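You operate a simulated robot arm through the tools that you are given. There is no shell and no other tool. Be economical: measure what you need, move in short steps, check, and stop when the job is done.

Carry out the task below with a simulated two-armed robot. There is one attempt and no reset: what you move stays moved.

JOB
Buff the haze off the cube with the purple flower and set it on the mixing mat.
Fine: stand it in the cup holder to buff it; the pad goes back. What is to be rubbed or washed off counts as gone when no trace of it is left.

Only the result counts: the job must be done as asked and must still hold three seconds after the hand-in. Knocking over, shifting, dropping, spilling or breaking anything else fails it.

ROBOT AND FRAMES
Two 7-joint arms with fingered hands on one trunk, on a base that drives. Base frame: it is fixed to the floor where the robot stands at the start and does not move with it; the origin is under the middle of the robot, x ahead of it, y to its left, z up; the surface under the hand at the start is at about z = 0.74. Units: m, rad, N and s.
The left shoulder is at the start at [0.068, 0.185, 1.164], the right one opposite. With the tool pointing down near the work surface each hand reaches from about 0.1 to 0.82 m from the robot's upright axis, wherever it stands, measured 20 degrees to its own side. Places, roughly: top of the grey-blue mixing mat [0.5, 0.2, 0.7]; well of the cup holder [0.5, 0, 0.7]. Payload 4 kg a hand.
Tool frame (each hand has its own): the origin (TCP) lies between the finger pads and is the grasp point; the fingertips stand 0.026 m ahead of it; z points along the fingers, y is the line along which they close. The gripper opens to 0.132 m. The gripper's body begins 0.073 m behind the TCP. The gripper is a hand of 3 fingers: y runs from the thumb to the fingers, the wrist lies at [0, 0, -0.224] in the tool frame.
Orientation is that of the tool frame in the base frame, as a unit quaternion [x, y, z, w]. With the fingers straight down and closing along the base's y, the tool's x points along the base's -x, its y along +y and its z along -z.

CONTROLS
- The arms move only by the tool apply_moves. It takes "left_targets", "right_targets" or both (then of equal length, played together; a hand with none holds still); each is text: rows parted by semicolons, each of 6 numbers parted by spaces: the shift along the tool's x, y, z in units of 25 mm (1.0 is 25 mm), then the turn, a rotation vector about the tool's x, y, z in units of 4 degrees (1.0 is 4 degrees). In form: dx dy dz rx ry rz; .... A call has 1 to 20 rows; each row shifts and turns the commanded pose from where the row before left it, along the tool's axes as they then stand. A call with a number of a shift or a turn outside -1 to 1 is refused whole. Each row takes 0.2 s and may step no farther than 0.05 m and 0.15 rad from the row before; otherwise, the whole call is refused. Where a pose cannot be reached the arm comes as near as it can. A force on the tool above 50 N (or 10 N above the force at the start of the call, whichever is more), or a blocked arm, ends the call early, and 0.2 s more pass. In this call time passes only in rows, and 0.2 s behind the last. The reply holds the time, the measured pose of the TCP, the force on the tool along the base axes, the opening and the grip force, in the units named above and with some noise, with the torque about the TCP (base axes, N m) and any sound that the robot's microphone picked up.
- Cameras (640 x 400 px; columns grow to the right, rows downward): "scene" is now at [0.1772, 0.0187, 1.397]; the picture's right is [0.40, -0.91, -0.07], its down [-0.64, -0.22, -0.74] and it looks along [0.66, 0.34, -0.67] (base axes); focal length 274 px, centre (320, 200). "left" rides on the left gripper at [-0.062, 0.003, -0.092] in its tool frame; the picture's right is [-0.05, -1.00, 0.00], its down [0.83, -0.04, -0.56] and it looks along [0.55, -0.03, 0.83] (tool axes); focal length 230 px, centre (320, 200). "right" rides on the right gripper at [0.062, 0.003, -0.092] in its tool frame; the picture's right is [-0.05, 1.00, 0.00], its down [-0.83, -0.04, -0.55] and it looks along [-0.55, -0.03, 0.83] (tool axes); focal length 230 px, centre (320, 200). There is no depth. A picture from a camera that has moved, and an enlarged one, comes with that camera's place and axes in the base frame and with its lens. The place of the scene camera against the robot may be out by one fixed shift of up to 0.025 m in any direction.
- snapshot(camera): a new picture of that camera. It takes no simulated time.
- raise_lower(by): slides the trunk up (or, below 0, down) by that many m; the arms and the scene camera ride with it, the base frame stays. It gives what a move gives, with no picture.
- roll_base(legs): drives the robot by 1 to 6 legs, each [ahead, left, turn to the left] in m, m and rad, along the robot's own axes; the way and the turn of a leg run together, so that a leg with both is an arc; at most 1.5 m and 3.142 rad a leg. The arms and the cameras ride along, it lands a little off, and it stops where it bumps. It gives what a move gives.
- curl_fingers(finger1, finger2, thumb_bend, hand): sets how far each is bent, from 0 (flat) to 100 (curled in); at 30 the hand is open as for a grip, at 70 the pads meet at the TCP. One left out holds its place. A second passes; each finger stops where it meets its share of the squeeze, and holds until it gets a number again. It is the only way to open and close the hand. It gives what a move gives, with no picture; readings hold the bend of each and the force on the fingers (four entries, about 0 where the hand has none), thumb and palm.
- turn_head(pan, tilt): turns the head with the scene camera to pan (to the left, within 1.501 rad either way) and tilt (down, from -0.506 to 1.204), counted from straight ahead of the robot. It gives what a move gives.
- inspect(camera, box): a new picture of the part [left, top, right, bottom] of that camera's present view, enlarged. It takes no simulated time.
- sign_off(): hands the job in; it is judged then, once.

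Go step by step. Nothing tells you exact positions but the pictures and the camera data: compare them with the known pose of the tool, close in by small moves and look again before you grip or let go. The budget is 120 turns and 92 pictures, counting those below and the enlarged ones. Unless the task says otherwise, let go and move clear before handing in, and close with one line.

The tools are called as a command line: name --argument value ..., lists and objects as JSON in quotes. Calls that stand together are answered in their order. apply_moves: Moves the arms, as the interface text tells. Its arguments: {"type":"object","properties":{"left_targets":{"type":"string"},"right_targets":{"type":"string"}},"required":[]} The other tools are called the same way: raise_lower (by) slides the trunk up or down; curl_fingers (finger1, finger2, thumb_bend, hand) moves the fingers one by one; roll_base (legs) drives the base; turn_head (pan, tilt) turns the head that bears the scene camera; snapshot (camera) takes a picture; inspect (camera, box) takes an enlarged picture of a part of a camera's view; sign_off () hands the job in.

At the start:

```text
time: 0.0
left_ee_pos: [0.4274, 0.4945, 1.0593]
left_tool_rot: [0.0, 1.0, 0.0, 0.0]
left_wrist_force: [1.2, -0.2, -0.4]
left_moment: [-0.01, 0.02, -0.03]
left_grip_width: 0.132
left_grip_force: 0.2
left_shape: jaw
left_bend: [30.0, 30.0, 30.0]
left_finger forces: [0.0, 0.0, 0.1, 0.0, 0.0, 0.0]
right_ee_pos: [0.4902, 0.0239, 1.1208]
right_tool_rot: [0.001, 1.0, -0.001, 0.0]
right_wrist_force: [0.4, 0.2, 0.0]
right_moment: [-0.02, -0.01, -0.01]
right_grip_width: 0.1321
right_grip_force: 0.0
right_shape: jaw
right_bend: [30.0, 30.0, 30.0]
right_finger forces: [0.0, 0.0, 0.0, 0.1, 0.1, 0.0]
trunk travel left (down, up): [-0.2, 0.262]
robot x, y, heading: [-0.0007, 0.0007, 0.0]
head pan, tilt: [0.415, 0.574]
```

scene: 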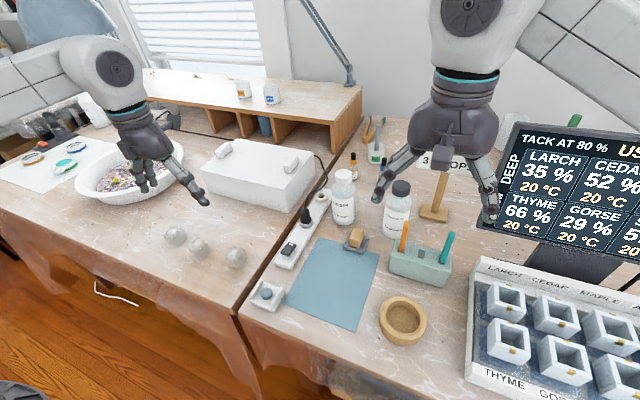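
right: 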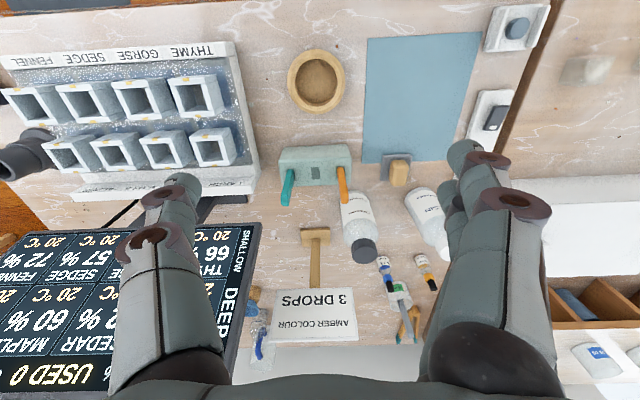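
left: 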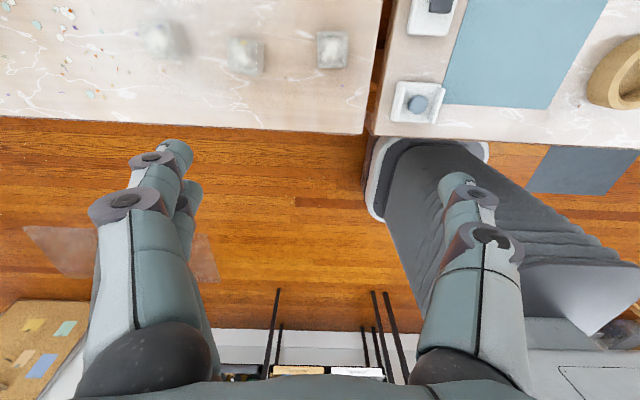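

Three hazy cubes sit on the left bench, and a tan block (perhaps the pad) stands behind the mat. I'll look closer to find the purple flower and the pad.

inspect --camera "scene" --box '[150, 210, 270, 285]'

inspect --camera "scene" --box '[300, 200, 460, 300]'

inspect --camera "left" --box '[130, 0, 370, 150]'

```text
5.33 times, centred on (210, 248) of scene
camera zoom: at [0.1772, 0.0187, 1.397], right [0.4, -0.91, -0.07], down [-0.64, -0.22, -0.74], along [0.66, 0.34, -0.67], focal length 1463 px, centre (907, -53)
```

zoom: 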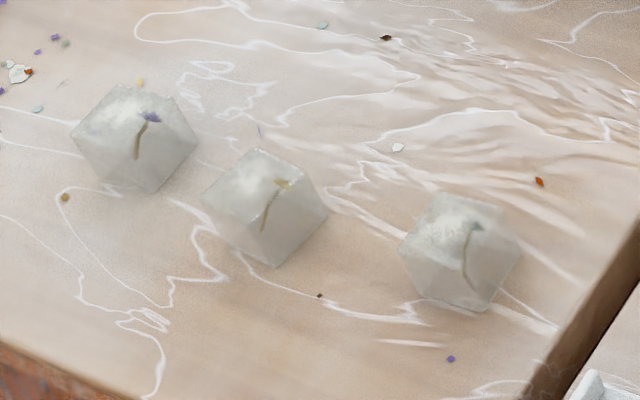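

```text
4.00 times, centred on (380, 250) of scene
camera zoom: at [0.1772, 0.0187, 1.397], right [0.4, -0.91, -0.07], down [-0.64, -0.22, -0.74], along [0.66, 0.34, -0.67], focal length 1097 px, centre (80, 0)
```

zoom: 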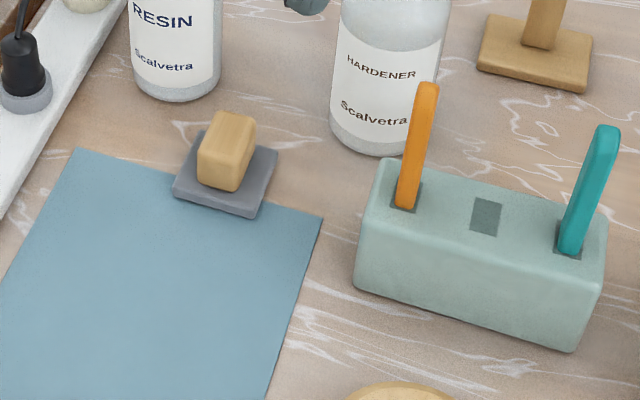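

```text
2.67 times, centred on (250, 75) of left
camera zoom: at [0.4884, 0.497, 1.1518], right [0.05, -1.0, 0.0], down [-0.83, -0.04, 0.56], along [-0.55, -0.03, -0.83], focal length 614 px, centre (507, 533)
```

zoom: 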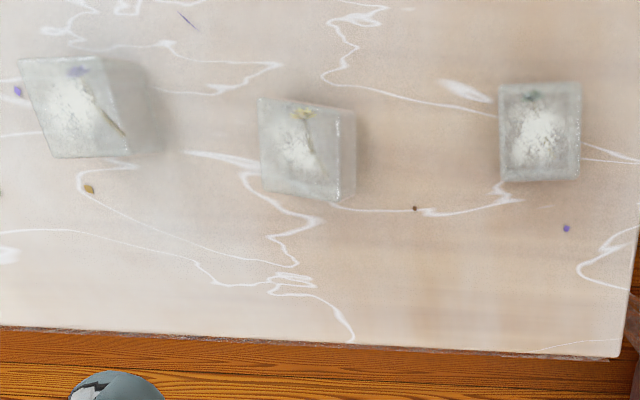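

The purple-flower cube is the leftmost one, near (0.49, 0.71). The pad is the tan block on the grey tray, near (0.685, 0.175). I'll bring both hands over for closer views.

apply_moves --left_targets "-.27 .945 .49 0 0 0;-.27 .945 .49 0 0 0;-.27 .945 .49 0 0 0;-.27 .945 .49 0 0 0;-.27 .945 .49 0 0 0;-.27 .945 .49 0 0 0;-.27 .945 .49 0 0 0;-.27 .945 .49 0 0 0;-.27 .945 .49 0 0 0" --right_targets "-.3 .65 .53 0 0 0;-.3 .65 .53 0 0 0;-.3 .65 .53 0 0 0;-.3 .65 .53 0 0 0;-.3 .65 .53 0 0 0;-.3 .65 .53 0 0 0;-.3 .65 .53 0 0 0;-.3 .65 .53 0 0 0;-.3 .65 .53 0 0 0"

snapshot --camera "left"

snapshot --camera "right"

```text
time: 2.0
left_ee_pos: [0.4883, 0.7095, 0.948]
left_tool_rot: [-0.001, 1.0, -0.001, 0.0]
left_wrist_force: [0.5, -1.6, -0.1]
left_moment: [0.01, 0.0, -0.01]
left_grip_width: 0.1321
left_grip_force: 0.1
left_shape: jaw
left_bend: [30.0, 30.0, 30.0]
left_finger forces: [0.0, 0.0, 0.0, 0.0, 0.0, 0.0]
right_ee_pos: [0.5571, 0.1718, 1.0009]
right_tool_rot: [0.0, 1.0, -0.001, -0.002]
right_wrist_force: [0.8, -0.2, 0.3]
right_moment: [0.0, -0.01, 0.0]
right_grip_width: 0.1318
right_grip_force: 0.1
right_shape: jaw
right_bend: [30.0, 30.0, 30.0]
right_finger forces: [0.0, 0.0, 0.1, 0.1, 0.0, 0.0]
trunk travel left (down, up): [-0.2, 0.262]
robot x, y, heading: [0.0016, -0.0024, -0.001]
head pan, tilt: [0.415, 0.574]
```

```text
85 pictures are left
camera left: at [0.5501, 0.7123, 1.0396], right [0.05, -1.0, 0.0], down [-0.83, -0.04, 0.56], along [-0.56, -0.03, -0.83], focal length 230 px, centre (320, 200)
```

left: 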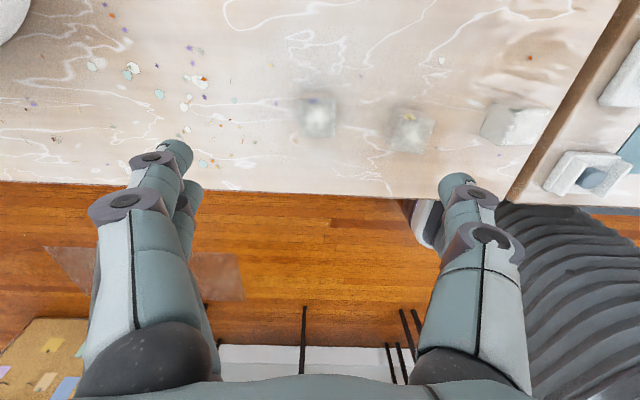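

```text
84 pictures are left
camera right: at [0.4955, 0.1745, 1.0932], right [0.05, 1.0, 0.0], down [0.83, -0.04, 0.55], along [0.55, -0.03, -0.83], focal length 230 px, centre (320, 200)
```

right: 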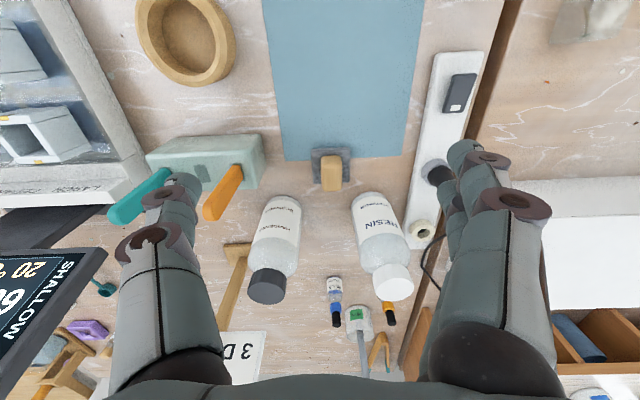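

The cube lies almost straight under the left hand. I'll enlarge the cube and the pad to get their yaw.

inspect --camera "left" --box '[270, 75, 450, 175]'

inspect --camera "right" --box '[250, 120, 430, 232]'

```text
3.56 times, centred on (360, 125) of left
camera zoom: at [0.5501, 0.7123, 1.0396], right [0.05, -1.0, 0.0], down [-0.83, -0.04, 0.56], along [-0.56, -0.03, -0.83], focal length 818 px, centre (178, 467)
```

zoom: 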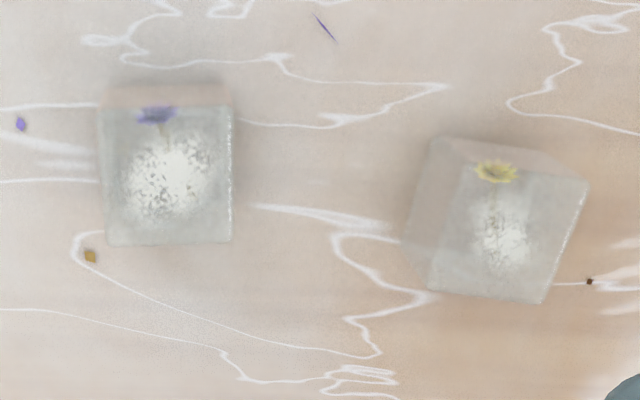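

```text
3.56 times, centred on (340, 176) of right
camera zoom: at [0.4955, 0.1745, 1.0932], right [0.05, 1.0, 0.0], down [0.83, -0.04, 0.55], along [0.55, -0.03, -0.83], focal length 818 px, centre (249, 285)
```

zoom: 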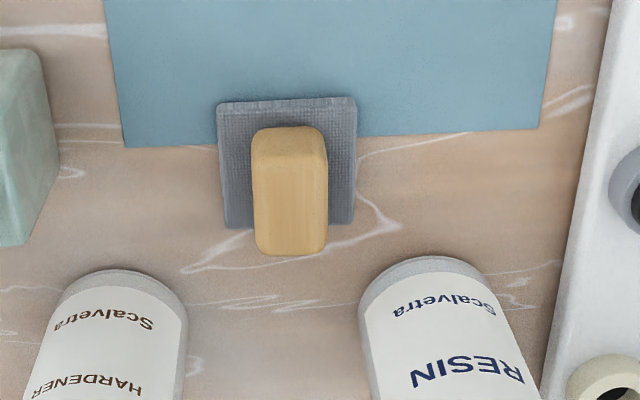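

The purple cube is nearly square to the axes at (0.484, 0.711), and the pad is at about (0.662, 0.183). I'll narrow both hands before descending.

curl_fingers --hand "left" --finger1 47 --finger2 47 --thumb_bend 47

curl_fingers --hand "right" --finger1 47 --finger2 47 --thumb_bend 47

apply_moves --left_targets ".16 .06 1 0 0 0;0 0 1 0 0 0;0 0 1 0 0 0;0 0 1 0 0 0;0 0 1 0 0 0" --right_targets "-1 .11 .6 0 0 0;-1 .11 .6 0 0 0;-1 .11 .6 0 0 0;-1 .11 .6 0 0 0;-.2 .01 .6 0 0 0"

snapshot --camera "left"

snapshot --camera "right"

snapshot --camera "scene"

```text
time: 3.0
left_ee_pos: [0.4887, 0.7071, 0.9488]
left_tool_rot: [0.001, 1.0, 0.0, -0.001]
left_wrist_force: [0.3, 0.4, 0.6]
left_moment: [0.03, 0.0, 0.02]
left_grip_width: 0.0785
left_grip_force: 0.0
left_shape: fingers
left_bend: [47.0, 47.0, 47.0]
left_finger forces: [0.0, 0.0, 0.0, 0.0, 0.0, 0.1]
right_ee_pos: [0.5564, 0.1698, 1.0014]
right_tool_rot: [0.0, 1.0, 0.0, 0.0]
right_wrist_force: [0.3, -0.1, -0.9]
right_moment: [0.03, -0.01, 0.01]
right_grip_width: 0.132
right_grip_force: 0.0
right_shape: jaw
right_bend: [30.0, 30.0, 30.0]
right_finger forces: [0.1, 0.0, 0.0, 0.0, 0.0, 0.0]
trunk travel left (down, up): [-0.2, 0.262]
robot x, y, heading: [0.0037, -0.0007, 0.001]
head pan, tilt: [0.415, 0.574]
```

```text
time: 4.0
left_ee_pos: [0.4897, 0.7073, 0.9484]
left_tool_rot: [-0.001, 1.0, 0.0, -0.001]
left_wrist_force: [0.3, 0.1, 0.4]
left_moment: [0.0, 0.0, -0.01]
left_grip_width: 0.0786
left_grip_force: 0.1
left_shape: fingers
left_bend: [47.0, 47.0, 47.0]
left_finger forces: [0.0, 0.1, 0.1, 0.0, 0.1, 0.1]
right_ee_pos: [0.5569, 0.17, 1.0009]
right_tool_rot: [0.0, 1.0, -0.001, 0.0]
right_wrist_force: [-0.3, -0.5, 0.1]
right_moment: [-0.02, 0.0, 0.0]
right_grip_width: 0.0786
right_grip_force: 0.1
right_shape: fingers
right_bend: [47.0, 47.0, 47.0]
right_finger forces: [0.1, 0.0, 0.1, 0.1, 0.0, 0.1]
trunk travel left (down, up): [-0.2, 0.262]
robot x, y, heading: [0.0006, -0.0003, 0.001]
head pan, tilt: [0.415, 0.574]
```

```text
time: 5.2
left_ee_pos: [0.485, 0.7088, 0.823]
left_tool_rot: [0.0, 1.0, 0.0, 0.001]
left_wrist_force: [0.3, -0.2, -0.5]
left_moment: [0.0, 0.0, 0.01]
left_grip_width: 0.0786
left_grip_force: 0.0
left_shape: fingers
left_bend: [47.0, 47.0, 47.0]
left_finger forces: [0.0, 0.1, 0.0, 0.1, 0.0, 0.0]
right_ee_pos: [0.6352, 0.1696, 0.9362]
right_tool_rot: [0.0, 1.0, 0.001, 0.0]
right_wrist_force: [0.6, -1.3, 0.3]
right_moment: [-0.02, 0.0, 0.0]
right_grip_width: 0.0785
right_grip_force: 0.1
right_shape: fingers
right_bend: [47.0, 47.0, 47.0]
right_finger forces: [0.0, 0.0, 0.1, 0.1, 0.0, 0.0]
right hand out of reach, approached as far as the arm can: row 3, 4
trunk travel left (down, up): [-0.2, 0.262]
robot x, y, heading: [0.001, 0.0045, -0.002]
head pan, tilt: [0.415, 0.574]
```

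```text
81 pictures are left
camera left: at [0.5458, 0.7121, 0.9162], right [0.05, -1.0, 0.0], down [-0.83, -0.04, 0.56], along [-0.55, -0.03, -0.83], focal length 230 px, centre (320, 200)
```

left: 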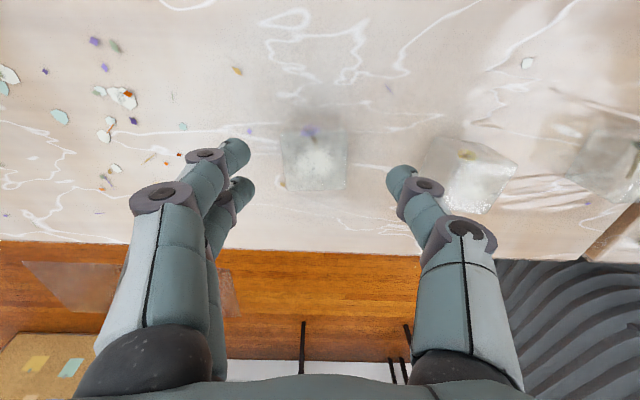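

```text
80 pictures are left
camera right: at [0.5732, 0.1729, 1.0287], right [0.05, 1.0, 0.0], down [0.83, -0.04, 0.56], along [0.55, -0.03, -0.83], focal length 230 px, centre (320, 200)
```

right: 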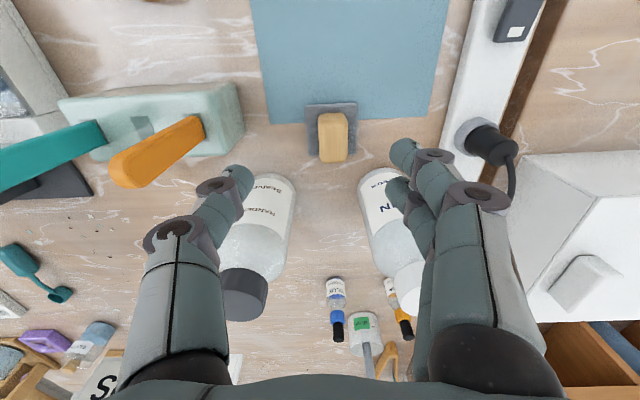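

```text
79 pictures are left
camera scene: at [0.1782, 0.0195, 1.3968], right [0.4, -0.91, -0.07], down [-0.64, -0.22, -0.74], along [0.66, 0.34, -0.67], focal length 274 px, centre (320, 200)
```

scene: 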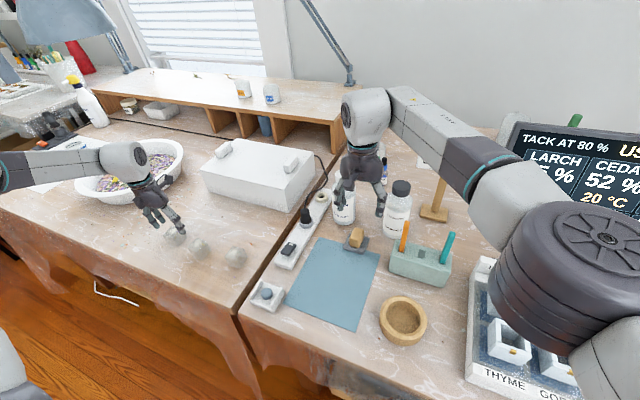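

The right arm is at its reach limit near the pad, so the left hand will do all of the work. I'll pull the right hand back and check the cube's alignment first.

inspect --camera "left" --box '[200, 100, 440, 250]'

apply_moves --right_targets "1 0 -1 0 0 0;1 -1 -1 0 0 0;1 -1 -1 0 0 0;1 -1 0 0 0 0;1 -1 0 0 0 0;1 -1 0 0 0 0;1 -1 0 0 0 0;1 -1 0 0 0 0;1 -1 0 0 0 0;1 -1 0 0 0 0;0 -1 0 0 0 0;0 -1 0 0 0 0;0 -1 0 0 0 0;0 -1 0 0 0 0;0 -1 0 0 0 0;0 -1 0 0 0 0;0 -1 0 0 0 0"

```text
2.67 times, centred on (320, 175) of left
camera zoom: at [0.5458, 0.7121, 0.9162], right [0.05, -1.0, 0.0], down [-0.83, -0.04, 0.56], along [-0.55, -0.03, -0.83], focal length 614 px, centre (320, 267)
```

zoom: 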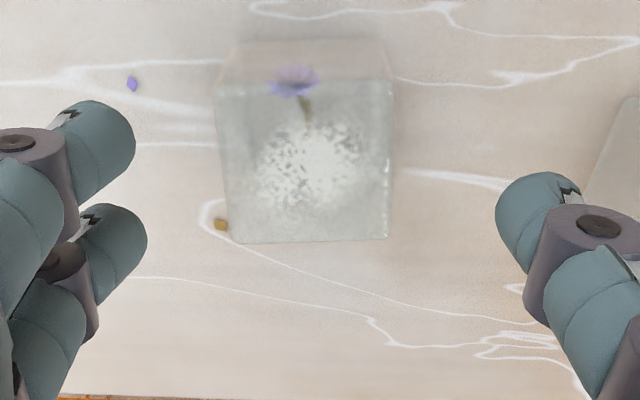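

```text
time: 8.8
left_ee_pos: [0.4828, 0.7074, 0.8263]
left_tool_rot: [-0.001, 1.0, 0.0, 0.0]
left_wrist_force: [-0.3, 0.3, -0.2]
left_moment: [-0.01, -0.01, -0.01]
left_grip_width: 0.0783
left_grip_force: 0.0
left_shape: fingers
left_bend: [47.0, 47.0, 47.0]
left_finger forces: [0.0, 0.1, 0.0, 0.1, 0.1, 0.0]
right_ee_pos: [0.3866, -0.2302, 1.0134]
right_tool_rot: [0.001, 1.0, 0.0, 0.0]
right_wrist_force: [0.4, 0.2, -0.9]
right_moment: [0.0, 0.0, 0.0]
right_grip_width: 0.0786
right_grip_force: 0.0
right_shape: fingers
right_bend: [47.0, 47.0, 47.0]
right_finger forces: [0.1, 0.0, 0.1, 0.1, 0.1, 0.0]
trunk travel left (down, up): [-0.2, 0.262]
robot x, y, heading: [0.002, -0.0005, -0.004]
head pan, tilt: [0.415, 0.574]
```

The cube's top centre is near (0.485, 0.711, 0.78) and well aligned. I'll descend and grip its upper part.

apply_moves --left_targets "0 .1 .6 0 0 0;0 0 .6 0 0 0;0 0 .6 0 0 0"

snapshot --camera "left"

```text
time: 9.6
left_ee_pos: [0.4853, 0.7113, 0.7799]
left_tool_rot: [-0.001, 1.0, 0.0, 0.0]
left_wrist_force: [-0.5, 0.5, 0.2]
left_moment: [-0.02, 0.01, 0.01]
left_grip_width: 0.0785
left_grip_force: 0.0
left_shape: fingers
left_bend: [47.0, 47.0, 47.0]
left_finger forces: [0.1, 0.1, 0.0, 0.0, 0.0, 0.1]
right_ee_pos: [0.3892, -0.2288, 1.0124]
right_tool_rot: [0.0, 1.0, 0.0, -0.001]
right_wrist_force: [0.5, -1.0, 0.4]
right_moment: [0.01, 0.03, 0.01]
right_grip_width: 0.0784
right_grip_force: 0.1
right_shape: fingers
right_bend: [47.0, 47.0, 47.0]
right_finger forces: [0.0, 0.0, 0.1, 0.0, 0.0, 0.0]
trunk travel left (down, up): [-0.2, 0.262]
robot x, y, heading: [0.0013, -0.001, -0.007]
head pan, tilt: [0.415, 0.574]
```

```text
77 pictures are left
camera left: at [0.5457, 0.714, 0.8719], right [0.05, -1.0, 0.0], down [-0.83, -0.04, 0.56], along [-0.55, -0.03, -0.83], focal length 230 px, centre (320, 200)
```

left: 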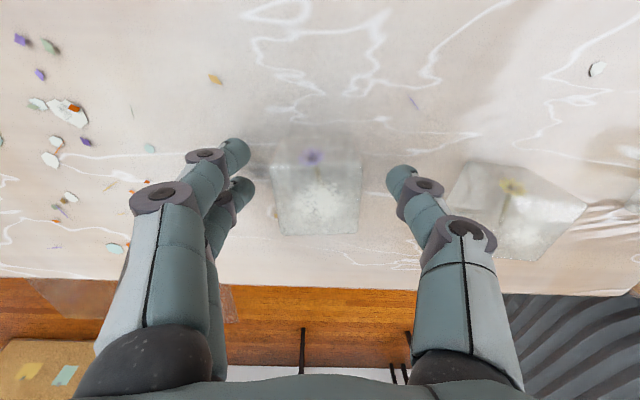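

The cube is centred between the fingers. I'll go 6 mm lower and close.

apply_moves --left_targets "0 0 .24 0 0 0"

curl_fingers --hand "left" --finger1 62 --finger2 62 --thumb_bend 62

snapshot --camera "left"

```text
time: 10.0
left_ee_pos: [0.4846, 0.71, 0.7727]
left_tool_rot: [0.0, 1.0, 0.0, 0.0]
left_wrist_force: [-0.1, 0.0, -0.7]
left_moment: [0.0, -0.01, 0.01]
left_grip_width: 0.0782
left_grip_force: 0.1
left_shape: fingers
left_bend: [47.0, 47.0, 47.0]
left_finger forces: [0.0, 0.1, 0.0, 0.0, 0.0, 0.0]
right_ee_pos: [0.3871, -0.229, 1.0109]
right_tool_rot: [0.0, 1.0, 0.001, 0.0]
right_wrist_force: [0.1, 0.7, -0.8]
right_moment: [-0.01, -0.01, 0.0]
right_grip_width: 0.0785
right_grip_force: 0.1
right_shape: fingers
right_bend: [47.0, 47.0, 47.0]
right_finger forces: [0.0, 0.0, 0.0, 0.1, 0.0, 0.0]
trunk travel left (down, up): [-0.2, 0.262]
robot x, y, heading: [-0.0012, 0.0016, -0.001]
head pan, tilt: [0.415, 0.574]
```

```text
time: 11.0
left_ee_pos: [0.4841, 0.7103, 0.773]
left_tool_rot: [-0.001, 1.0, 0.001, 0.0]
left_wrist_force: [0.1, 0.3, -0.4]
left_moment: [-0.01, 0.0, 0.01]
left_grip_width: 0.0423
left_grip_force: 5.4
left_shape: fingers
left_bend: [58.0, 59.0, 59.0]
left_finger forces: [2.9, 2.3, 0.0, 0.0, 5.3, 0.0]
right_ee_pos: [0.3868, -0.229, 1.0125]
right_tool_rot: [0.0, 1.0, -0.001, 0.0]
right_wrist_force: [0.5, -0.1, 0.0]
right_moment: [0.01, -0.02, 0.03]
right_grip_width: 0.0786
right_grip_force: 0.1
right_shape: fingers
right_bend: [47.0, 47.0, 47.0]
right_finger forces: [0.1, 0.0, 0.0, 0.0, 0.0, 0.0]
trunk travel left (down, up): [-0.2, 0.262]
robot x, y, heading: [-0.0036, 0.0016, -0.001]
head pan, tilt: [0.415, 0.574]
```

```text
76 pictures are left
camera left: at [0.5453, 0.7137, 0.8659], right [0.05, -1.0, 0.0], down [-0.83, -0.04, 0.56], along [-0.55, -0.03, -0.83], focal length 230 px, centre (320, 200)
```

left: 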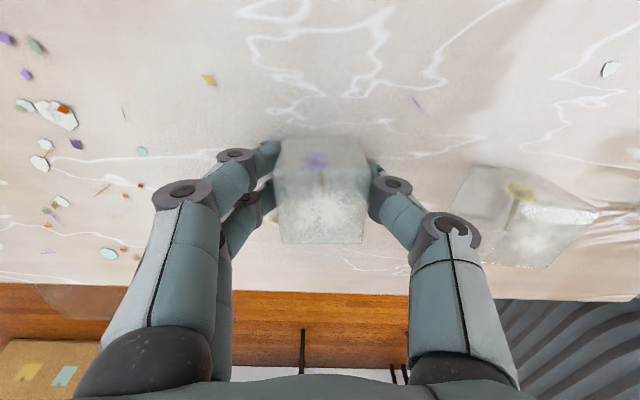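

The cube is gripped (0.042 m wide, 5 N). I'll firm the grip a little and lift.

curl_fingers --hand "left" --finger1 64 --finger2 64 --thumb_bend 64

apply_moves --left_targets "0 0 -.5 0 0 0;0 0 -1 0 0 0;0 0 -1 0 0 0;0 0 -1 0 0 0;0 -.5 -1 0 0 0;0 -1 -1 0 0 0;0 -1 -.5 0 0 0;0 -1 0 0 0 0;0 -1 0 0 0 0;0 -1 0 0 0 0;0 -1 0 0 0 0;0 -1 0 0 0 0;0 -1 0 0 0 0;0 -1 0 0 0 0;0 -1 0 0 0 0;0 -1 0 0 0 0;0 -1 0 0 0 0;0 -1 0 0 0 0;0 -1 0 0 0 0;0 -1 0 0 0 0" --right_targets "0 -1 0 0 0 0;0 -1 0 0 0 0;.2 -1 0 0 0 0;.2 -1 0 0 0 0;0 0 0 0 0 0;0 0 0 0 0 0;0 0 0 0 0 0;0 0 0 0 0 0;0 0 0 0 0 0;0 0 0 0 0 0;0 0 0 0 0 0;0 0 0 0 0 0;0 0 0 0 0 0;0 0 0 0 0 0;0 0 0 0 0 0;0 0 0 0 0 0;0 0 0 0 0 0;0 0 0 0 0 0;0 0 0 0 0 0;0 0 0 0 0 0"

snapshot --camera "left"

```text
time: 12.0
left_ee_pos: [0.4834, 0.7114, 0.7728]
left_tool_rot: [-0.001, 1.0, 0.0, 0.001]
left_wrist_force: [-0.4, 0.0, 0.2]
left_moment: [0.03, 0.01, -0.01]
left_grip_width: 0.0414
left_grip_force: 7.3
left_shape: fingers
left_bend: [58.0, 59.0, 60.0]
left_finger forces: [4.1, 3.6, 0.0, 0.0, 7.8, 0.0]
right_ee_pos: [0.3864, -0.2287, 1.0119]
right_tool_rot: [0.0, 1.0, 0.0, 0.001]
right_wrist_force: [-0.1, 0.6, 0.4]
right_moment: [-0.02, -0.04, 0.01]
right_grip_width: 0.0784
right_grip_force: 0.1
right_shape: fingers
right_bend: [47.0, 47.0, 47.0]
right_finger forces: [0.0, 0.1, 0.1, 0.0, 0.1, 0.0]
trunk travel left (down, up): [-0.2, 0.262]
robot x, y, heading: [0.0022, -0.0003, 0.002]
head pan, tilt: [0.415, 0.574]
```

```text
time: 16.2
left_ee_pos: [0.4829, 0.3198, 0.9233]
left_tool_rot: [0.0, 1.0, 0.0, 0.0]
left_wrist_force: [0.0, -0.3, -0.4]
left_moment: [0.02, 0.01, -0.02]
left_grip_width: 0.0413
left_grip_force: 7.7
left_shape: fingers
left_bend: [58.0, 59.0, 60.0]
left_finger forces: [4.2, 3.6, 0.0, 0.0, 7.8, 0.0]
right_ee_pos: [0.3785, -0.3294, 1.0115]
right_tool_rot: [0.0, 1.0, 0.0, -0.001]
right_wrist_force: [-0.4, 0.0, -0.3]
right_moment: [-0.01, 0.03, 0.01]
right_grip_width: 0.0785
right_grip_force: 0.1
right_shape: fingers
right_bend: [47.0, 47.0, 47.0]
right_finger forces: [0.0, 0.0, 0.0, 0.0, 0.1, 0.0]
trunk travel left (down, up): [-0.2, 0.262]
robot x, y, heading: [-0.0004, 0.0, -0.003]
head pan, tilt: [0.415, 0.574]
```

```text
75 pictures are left
camera left: at [0.5443, 0.324, 1.0154], right [0.05, -1.0, 0.0], down [-0.83, -0.04, 0.56], along [-0.55, -0.03, -0.83], focal length 230 px, centre (320, 200)
```

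left: 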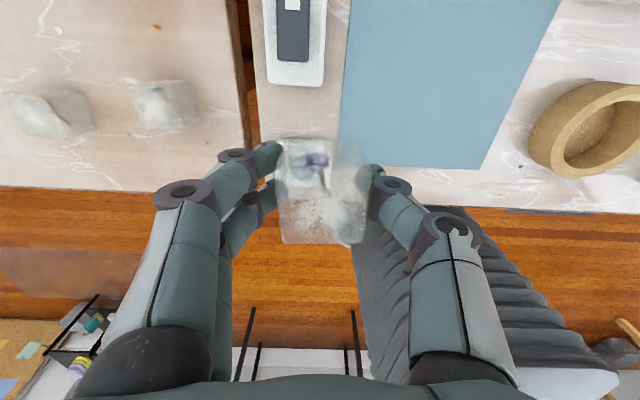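

The cube is held securely and moving over the mat. I'll continue towards the cup holder and look at it from nearer.

apply_moves --left_targets "0 -1 0 0 0 0;0 -1 0 0 0 0;0 -1 0 0 0 0;0 -1 0 0 0 0;0 -1 0 0 0 0;0 -1 0 0 0 0;0 -1 0 0 0 0;0 -1 0 0 0 0;0 -1 0 0 0 0;0 -.8 0 0 0 0"

snapshot --camera "left"

snapshot --camera "scene"

```text
time: 18.4
left_ee_pos: [0.4867, 0.0772, 0.9224]
left_tool_rot: [-0.001, 1.0, 0.0, 0.0]
left_wrist_force: [-0.9, 0.1, -0.4]
left_moment: [0.0, 0.01, 0.0]
left_grip_width: 0.0415
left_grip_force: 8.0
left_shape: fingers
left_bend: [58.0, 59.0, 60.0]
left_finger forces: [4.1, 3.6, 0.0, 0.1, 7.8, 0.0]
right_ee_pos: [0.3799, -0.3292, 1.0111]
right_tool_rot: [0.0, 1.0, 0.0, -0.001]
right_wrist_force: [0.6, 0.4, 0.2]
right_moment: [0.0, 0.0, 0.05]
right_grip_width: 0.0786
right_grip_force: 0.1
right_shape: fingers
right_bend: [47.0, 47.0, 47.0]
right_finger forces: [0.0, 0.0, 0.0, 0.0, 0.0, 0.0]
trunk travel left (down, up): [-0.2, 0.262]
robot x, y, heading: [0.0002, 0.0022, -0.002]
head pan, tilt: [0.415, 0.574]
```

```text
74 pictures are left
camera left: at [0.5481, 0.0807, 1.0153], right [0.05, -1.0, 0.0], down [-0.83, -0.04, 0.56], along [-0.56, -0.03, -0.83], focal length 230 px, centre (320, 200)
```

left: 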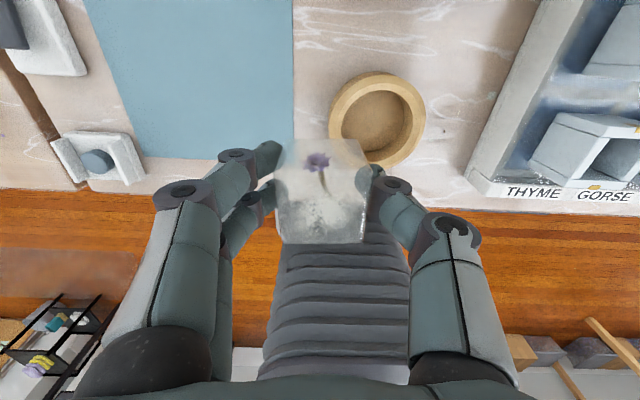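

```text
73 pictures are left
camera scene: at [0.178, 0.0184, 1.3968], right [0.4, -0.91, -0.07], down [-0.64, -0.22, -0.74], along [0.66, 0.34, -0.67], focal length 274 px, centre (320, 200)
```

scene: 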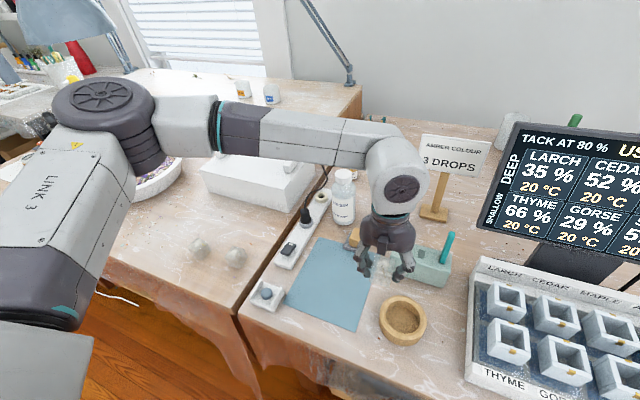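

inspect --camera "left" --box '[300, 50, 460, 190]'

```text
2.86 times, centred on (380, 120) of left
camera zoom: at [0.5481, 0.0807, 1.0153], right [0.05, -1.0, 0.0], down [-0.83, -0.04, 0.56], along [-0.56, -0.03, -0.83], focal length 657 px, centre (149, 429)
```

zoom: 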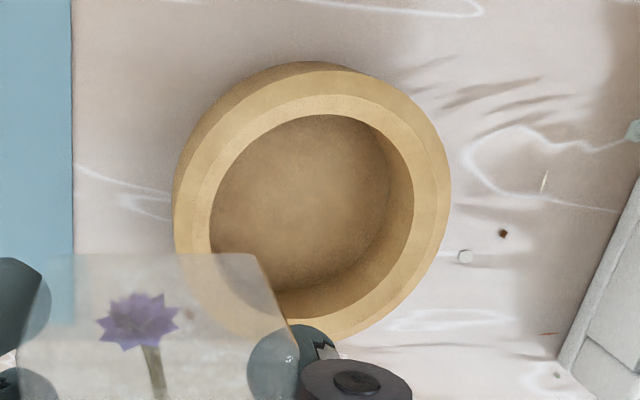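

The well is about 0.075 m wide with its rim near z 0.765, so my fingers grip too low to open inside it. I'll set the cube on the mat briefly and regrip it higher.

apply_moves --left_targets "0 1 0 0 0 0;0 1 0 0 0 0;0 1 0 0 0 0;0 1 0 0 0 0;0 .9 .4 0 0 0;0 0 1 0 0 0;0 0 1 0 0 0;0 0 1 0 0 0;0 0 1 0 0 0;0 0 .8 0 0 0;0 0 .3 0 0 0"

snapshot --camera "scene"

snapshot --camera "left"

```text
time: 20.8
left_ee_pos: [0.483, 0.1993, 0.7858]
left_tool_rot: [-0.002, 1.0, 0.0, 0.0]
left_wrist_force: [-0.3, -0.4, -0.4]
left_moment: [0.0, -0.01, -0.04]
left_grip_width: 0.0413
left_grip_force: 7.7
left_shape: fingers
left_bend: [58.0, 59.0, 60.0]
left_finger forces: [4.1, 3.6, 0.0, 0.0, 7.7, 0.1]
right_ee_pos: [0.3788, -0.3291, 1.0115]
right_tool_rot: [0.0, 1.0, 0.0, 0.0]
right_wrist_force: [-0.3, 0.9, 0.6]
right_moment: [0.0, -0.01, -0.03]
right_grip_width: 0.0785
right_grip_force: 0.0
right_shape: fingers
right_bend: [47.0, 47.0, 47.0]
right_finger forces: [0.0, 0.1, 0.1, 0.1, 0.1, 0.1]
trunk travel left (down, up): [-0.2, 0.262]
robot x, y, heading: [-0.0006, 0.0008, 0.003]
head pan, tilt: [0.415, 0.574]
```

```text
71 pictures are left
camera scene: at [0.1773, 0.0183, 1.397], right [0.4, -0.91, -0.07], down [-0.64, -0.22, -0.74], along [0.66, 0.34, -0.67], focal length 274 px, centre (320, 200)
```

scene: 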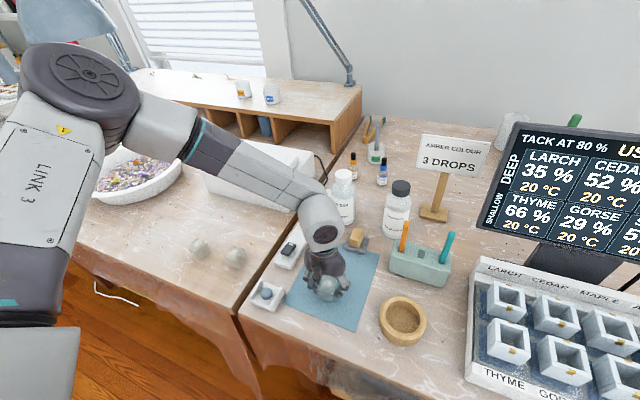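

```text
70 pictures are left
camera left: at [0.5448, 0.2029, 0.8782], right [0.05, -1.0, 0.0], down [-0.83, -0.04, 0.55], along [-0.55, -0.03, -0.83], focal length 230 px, centre (320, 200)
```

left: 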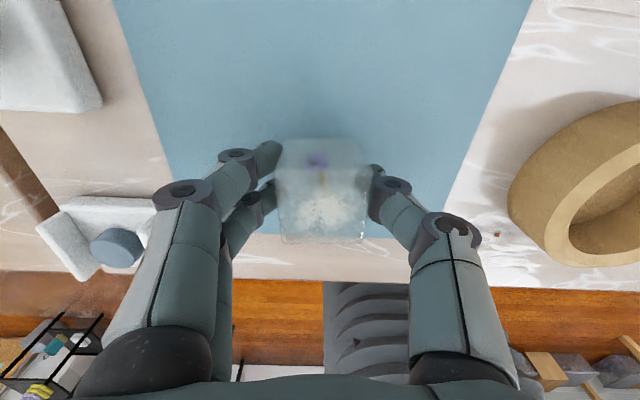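

The cube is about a centimetre above the mat. I'll lower in tiny steps until it touches.

apply_moves --left_targets "0 0 .16 0 0 0;0 0 .16 0 0 0"

apply_moves --left_targets "0 0 .1 0 0 0"

apply_moves --left_targets "0 0 .08 0 0 0"

```text
time: 21.4
left_ee_pos: [0.4836, 0.1992, 0.7794]
left_tool_rot: [0.0, 1.0, 0.0, -0.001]
left_wrist_force: [0.2, -0.3, -0.7]
left_moment: [-0.02, 0.0, 0.02]
left_grip_width: 0.0411
left_grip_force: 7.6
left_shape: fingers
left_bend: [58.0, 59.0, 60.0]
left_finger forces: [4.0, 3.6, 0.0, 0.0, 7.8, 0.1]
right_ee_pos: [0.3779, -0.3284, 1.0123]
right_tool_rot: [0.0, 1.0, 0.0, 0.0]
right_wrist_force: [-0.2, -0.7, -0.5]
right_moment: [-0.02, -0.02, 0.03]
right_grip_width: 0.0785
right_grip_force: 0.2
right_shape: fingers
right_bend: [47.0, 47.0, 47.0]
right_finger forces: [0.0, 0.0, 0.0, 0.1, 0.0, 0.0]
trunk travel left (down, up): [-0.2, 0.262]
robot x, y, heading: [-0.0011, 0.0022, 0.001]
head pan, tilt: [0.415, 0.574]
```

```text
time: 21.8
left_ee_pos: [0.4834, 0.1999, 0.7758]
left_tool_rot: [-0.002, 1.0, 0.0, -0.001]
left_wrist_force: [-0.2, 0.2, -1.0]
left_moment: [-0.01, 0.01, 0.02]
left_grip_width: 0.0413
left_grip_force: 7.5
left_shape: fingers
left_bend: [58.0, 59.0, 60.0]
left_finger forces: [4.0, 3.6, 0.1, 0.0, 7.7, 0.0]
right_ee_pos: [0.3787, -0.3282, 1.0123]
right_tool_rot: [0.0, 1.0, 0.0, 0.0]
right_wrist_force: [-0.4, 0.2, 0.5]
right_moment: [-0.02, 0.02, 0.01]
right_grip_width: 0.0785
right_grip_force: 0.1
right_shape: fingers
right_bend: [47.0, 47.0, 47.0]
right_finger forces: [0.0, 0.0, 0.0, 0.1, 0.1, 0.0]
trunk travel left (down, up): [-0.2, 0.262]
robot x, y, heading: [-0.0001, 0.0022, 0.0]
head pan, tilt: [0.415, 0.574]
```

```text
time: 22.2
left_ee_pos: [0.4835, 0.2005, 0.7754]
left_tool_rot: [-0.001, 1.0, 0.0, 0.0]
left_wrist_force: [-0.1, 0.6, 2.1]
left_moment: [-0.01, 0.01, -0.04]
left_grip_width: 0.0411
left_grip_force: 8.2
left_shape: fingers
left_bend: [58.0, 59.0, 61.0]
left_finger forces: [4.5, 4.1, 0.0, 0.0, 8.1, 0.0]
right_ee_pos: [0.3792, -0.3274, 1.0118]
right_tool_rot: [0.0, 1.0, 0.001, 0.0]
right_wrist_force: [-0.2, -0.1, 0.4]
right_moment: [0.01, 0.03, 0.0]
right_grip_width: 0.0785
right_grip_force: 0.0
right_shape: fingers
right_bend: [47.0, 47.0, 47.0]
right_finger forces: [0.1, 0.1, 0.0, 0.0, 0.0, 0.0]
trunk travel left (down, up): [-0.2, 0.262]
robot x, y, heading: [-0.0024, 0.001, 0.0]
head pan, tilt: [0.415, 0.574]
```

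The cube touches the mat (force 2 N). I'll open, rise 16 mm and regrip.

curl_fingers --hand "left" --finger1 52 --finger2 52 --thumb_bend 52

apply_moves --left_targets "0 0 -.3 0 0 0;0 0 -.34 0 0 0"

curl_fingers --hand "left" --finger1 64 --finger2 64 --thumb_bend 64

snapshot --camera "left"

```text
time: 23.2
left_ee_pos: [0.4843, 0.2003, 0.7753]
left_tool_rot: [-0.001, 1.0, 0.0, -0.001]
left_wrist_force: [-0.1, 0.3, 4.3]
left_moment: [-0.11, 0.01, -0.03]
left_grip_width: 0.0575
left_grip_force: 2.5
left_shape: fingers
left_bend: [52.0, 52.0, 53.0]
left_finger forces: [0.3, 0.2, 0.0, 0.1, 4.9, 0.1]
right_ee_pos: [0.3788, -0.3283, 1.0118]
right_tool_rot: [0.001, 1.0, 0.0, 0.001]
right_wrist_force: [0.3, 0.5, 0.1]
right_moment: [-0.01, 0.0, 0.01]
right_grip_width: 0.0784
right_grip_force: 0.0
right_shape: fingers
right_bend: [47.0, 47.0, 47.0]
right_finger forces: [0.0, 0.0, 0.0, 0.1, 0.1, 0.0]
trunk travel left (down, up): [-0.2, 0.262]
robot x, y, heading: [-0.0016, -0.0009, 0.004]
head pan, tilt: [0.415, 0.574]
```

```text
time: 23.8
left_ee_pos: [0.4839, 0.1991, 0.7911]
left_tool_rot: [-0.001, 1.0, 0.0, 0.001]
left_wrist_force: [0.2, -0.8, -0.5]
left_moment: [-0.01, 0.01, 0.02]
left_grip_width: 0.0603
left_grip_force: 0.0
left_shape: fingers
left_bend: [52.0, 52.0, 52.0]
left_finger forces: [0.0, 0.0, 0.0, 0.0, 0.1, 0.1]
right_ee_pos: [0.3776, -0.3295, 1.0111]
right_tool_rot: [0.0, 1.0, 0.001, 0.0]
right_wrist_force: [0.0, 0.2, -0.2]
right_moment: [0.0, 0.03, 0.04]
right_grip_width: 0.0787
right_grip_force: 0.0
right_shape: fingers
right_bend: [47.0, 47.0, 47.0]
right_finger forces: [0.0, 0.0, 0.0, 0.1, 0.0, 0.0]
trunk travel left (down, up): [-0.2, 0.262]
robot x, y, heading: [-0.0018, 0.0013, -0.003]
head pan, tilt: [0.415, 0.574]
```

```text
time: 24.8
left_ee_pos: [0.4851, 0.1994, 0.7907]
left_tool_rot: [-0.001, 1.0, 0.0, 0.0]
left_wrist_force: [-0.8, 1.1, 1.0]
left_moment: [0.02, 0.01, 0.0]
left_grip_width: 0.0413
left_grip_force: 7.8
left_shape: fingers
left_bend: [58.0, 59.0, 60.0]
left_finger forces: [4.0, 3.8, 0.1, 0.0, 7.8, 0.0]
right_ee_pos: [0.3798, -0.3283, 1.0118]
right_tool_rot: [0.0, 1.0, 0.0, 0.0]
right_wrist_force: [0.0, -0.6, 0.2]
right_moment: [0.01, -0.01, -0.02]
right_grip_width: 0.0786
right_grip_force: 0.0
right_shape: fingers
right_bend: [47.0, 47.0, 47.0]
right_finger forces: [0.0, 0.1, 0.0, 0.1, 0.1, 0.1]
trunk travel left (down, up): [-0.2, 0.262]
robot x, y, heading: [-0.0028, -0.001, -0.0]
head pan, tilt: [0.415, 0.574]
```

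```text
69 pictures are left
camera left: at [0.5455, 0.2029, 0.8831], right [0.05, -1.0, 0.0], down [-0.83, -0.04, 0.56], along [-0.55, -0.03, -0.83], focal length 230 px, centre (320, 200)
```

left: 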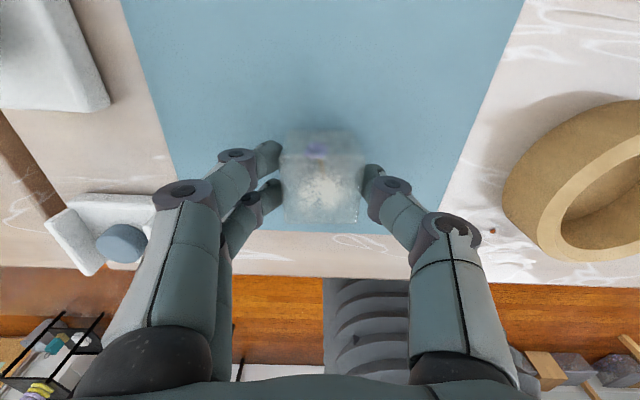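

Regripped higher. Three views put the cup's well at about (0.479, 0.017); I'll lift and move over it.

apply_moves --left_targets "0 0 -1 0 0 0;0 0 -1 0 0 0;0 0 -1 0 0 0;0 -.3 -.8 0 0 0;0 -1 0 0 0 0;.24 -1 0 0 0 0;0 -1 0 0 0 0;0 -1 0 0 0 0;0 -1 0 0 0 0;0 -1 0 0 0 0;0 -1 0 0 0 0"

snapshot --camera "left"

inspect --camera "scene" --box '[340, 230, 484, 350]'

```text
time: 27.2
left_ee_pos: [0.4657, 0.0741, 0.9]
left_tool_rot: [-0.001, 1.0, -0.001, 0.0]
left_wrist_force: [0.8, 0.2, -1.5]
left_moment: [-0.01, 0.0, 0.0]
left_grip_width: 0.0413
left_grip_force: 8.0
left_shape: fingers
left_bend: [58.0, 59.0, 60.0]
left_finger forces: [4.0, 3.7, 0.0, 0.1, 7.8, 0.1]
left hand out of reach, approached as far as the arm can: row 9, 10, 11
right_ee_pos: [0.3788, -0.3273, 1.0114]
right_tool_rot: [0.001, 1.0, 0.0, 0.0]
right_wrist_force: [-0.1, -0.2, 0.5]
right_moment: [0.01, 0.0, 0.0]
right_grip_width: 0.0786
right_grip_force: 0.1
right_shape: fingers
right_bend: [47.0, 47.0, 47.0]
right_finger forces: [0.0, 0.0, 0.1, 0.0, 0.0, 0.0]
trunk travel left (down, up): [-0.2, 0.262]
robot x, y, heading: [0.0013, -0.0012, 0.001]
head pan, tilt: [0.415, 0.574]
```

```text
68 pictures are left
camera left: at [0.5264, 0.0775, 0.9918], right [0.05, -1.0, 0.0], down [-0.83, -0.04, 0.55], along [-0.55, -0.03, -0.83], focal length 230 px, centre (320, 200)
```

left: 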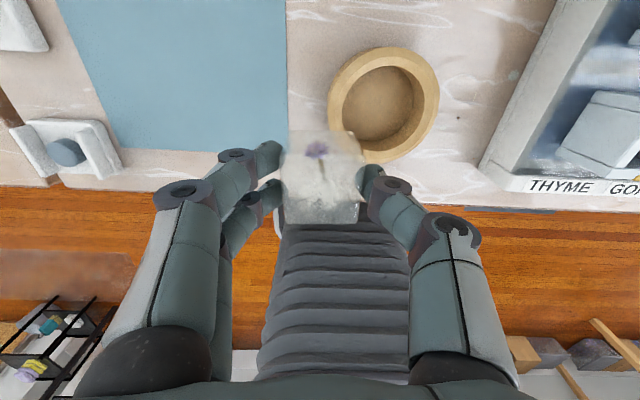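

```text
3.33 times, centred on (412, 290) of scene
camera zoom: at [0.1773, 0.0184, 1.397], right [0.4, -0.91, -0.07], down [-0.64, -0.22, -0.74], along [0.66, 0.34, -0.67], focal length 914 px, centre (13, -100)
```

zoom: 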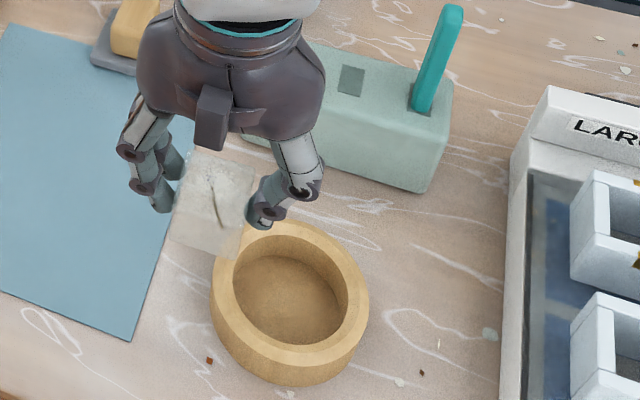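

The left hand cannot get past y 0.074 from here. I'll strafe the base 0.10 m to the right.

roll_base --legs '[[0, -0.1, 0]]'

snapshot --camera "left"

snapshot --camera "scene"

```text
time: 28.4
left_ee_pos: [0.4645, -0.0277, 0.8995]
left_tool_rot: [0.001, 1.0, -0.001, 0.0]
left_wrist_force: [0.5, -0.2, -1.3]
left_moment: [0.02, 0.0, -0.01]
left_grip_width: 0.041
left_grip_force: 7.5
left_shape: fingers
left_bend: [58.0, 59.0, 60.0]
left_finger forces: [4.0, 3.7, 0.0, 0.0, 7.7, 0.0]
right_ee_pos: [0.3791, -0.43, 1.012]
right_tool_rot: [0.0, 1.0, 0.0, 0.001]
right_wrist_force: [0.4, -0.1, -0.1]
right_moment: [0.0, 0.02, 0.0]
right_grip_width: 0.0786
right_grip_force: 0.1
right_shape: fingers
right_bend: [47.0, 47.0, 47.0]
right_finger forces: [0.0, 0.0, 0.0, 0.1, 0.0, 0.1]
trunk travel left (down, up): [-0.2, 0.262]
robot x, y, heading: [-0.0023, -0.099, -0.006]
head pan, tilt: [0.415, 0.574]
```

```text
66 pictures are left
camera left: at [0.5265, -0.0243, 0.9917], right [0.05, -1.0, 0.0], down [-0.83, -0.04, 0.55], along [-0.55, -0.03, -0.83], focal length 230 px, centre (320, 200)
```

left: 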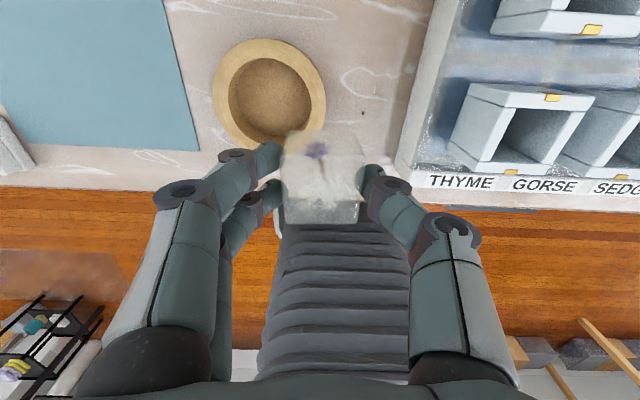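

```text
65 pictures are left
camera scene: at [0.1773, -0.0834, 1.397], right [0.4, -0.92, -0.07], down [-0.64, -0.22, -0.74], along [0.66, 0.34, -0.67], focal length 274 px, centre (320, 200)
```

scene: 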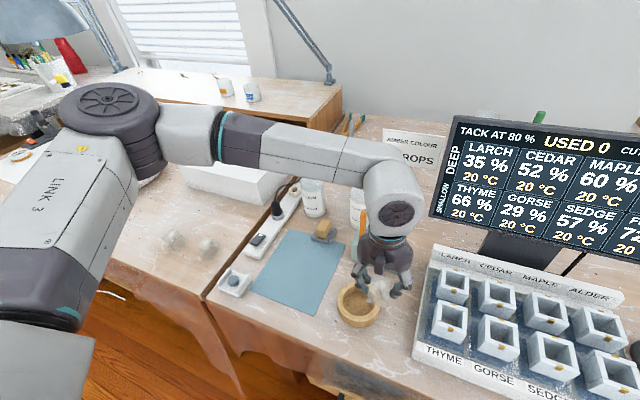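

The base moved cleanly. Next I'll move over the well and check.

apply_moves --left_targets "-.38 .93 0 0 0 0;-.37 .93 0 0 0 0"

snapshot --camera "left"

inspect --camera "scene" --box '[300, 230, 444, 350]'

```text
time: 28.9
left_ee_pos: [0.4852, 0.0199, 0.8992]
left_tool_rot: [0.0, 1.0, -0.001, 0.001]
left_wrist_force: [0.1, -0.1, -0.3]
left_moment: [0.0, 0.0, -0.03]
left_grip_width: 0.0411
left_grip_force: 7.8
left_shape: fingers
left_bend: [58.0, 59.0, 60.0]
left_finger forces: [4.1, 3.7, 0.0, 0.0, 7.6, 0.0]
right_ee_pos: [0.3775, -0.4302, 1.0116]
right_tool_rot: [0.001, 1.0, -0.001, 0.0]
right_wrist_force: [-0.7, -0.1, 0.4]
right_moment: [0.01, -0.02, 0.0]
right_grip_width: 0.0784
right_grip_force: 0.1
right_shape: fingers
right_bend: [47.0, 47.0, 47.0]
right_finger forces: [0.1, 0.1, 0.0, 0.1, 0.0, 0.0]
trunk travel left (down, up): [-0.2, 0.262]
robot x, y, heading: [-0.0042, -0.1016, -0.004]
head pan, tilt: [0.415, 0.574]
```

```text
64 pictures are left
camera left: at [0.5454, 0.0223, 0.9914], right [0.05, -1.0, 0.0], down [-0.83, -0.04, 0.55], along [-0.55, -0.03, -0.83], focal length 230 px, centre (320, 200)
```

left: 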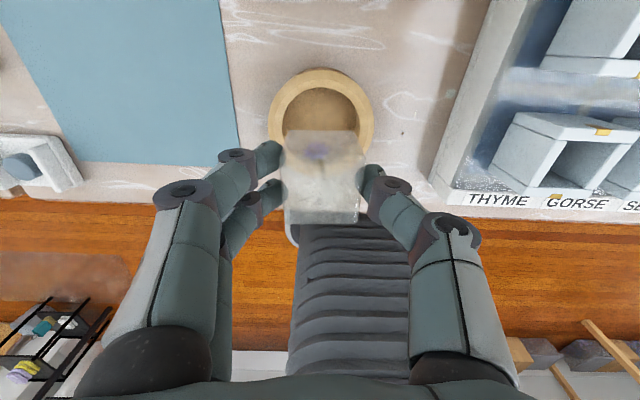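

```text
3.33 times, centred on (372, 290) of scene
camera zoom: at [0.1773, -0.083, 1.397], right [0.4, -0.92, -0.07], down [-0.64, -0.22, -0.74], along [0.66, 0.34, -0.67], focal length 914 px, centre (147, -100)
```

zoom: 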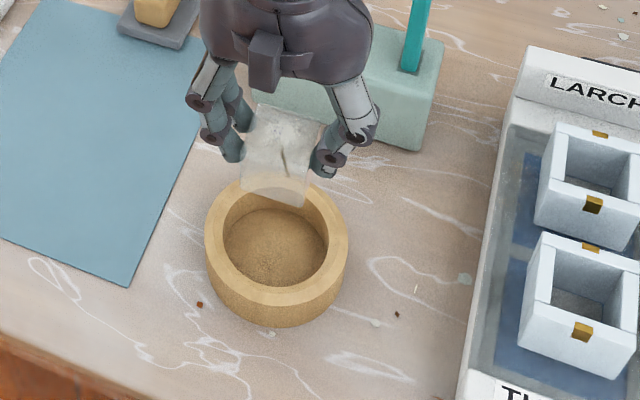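

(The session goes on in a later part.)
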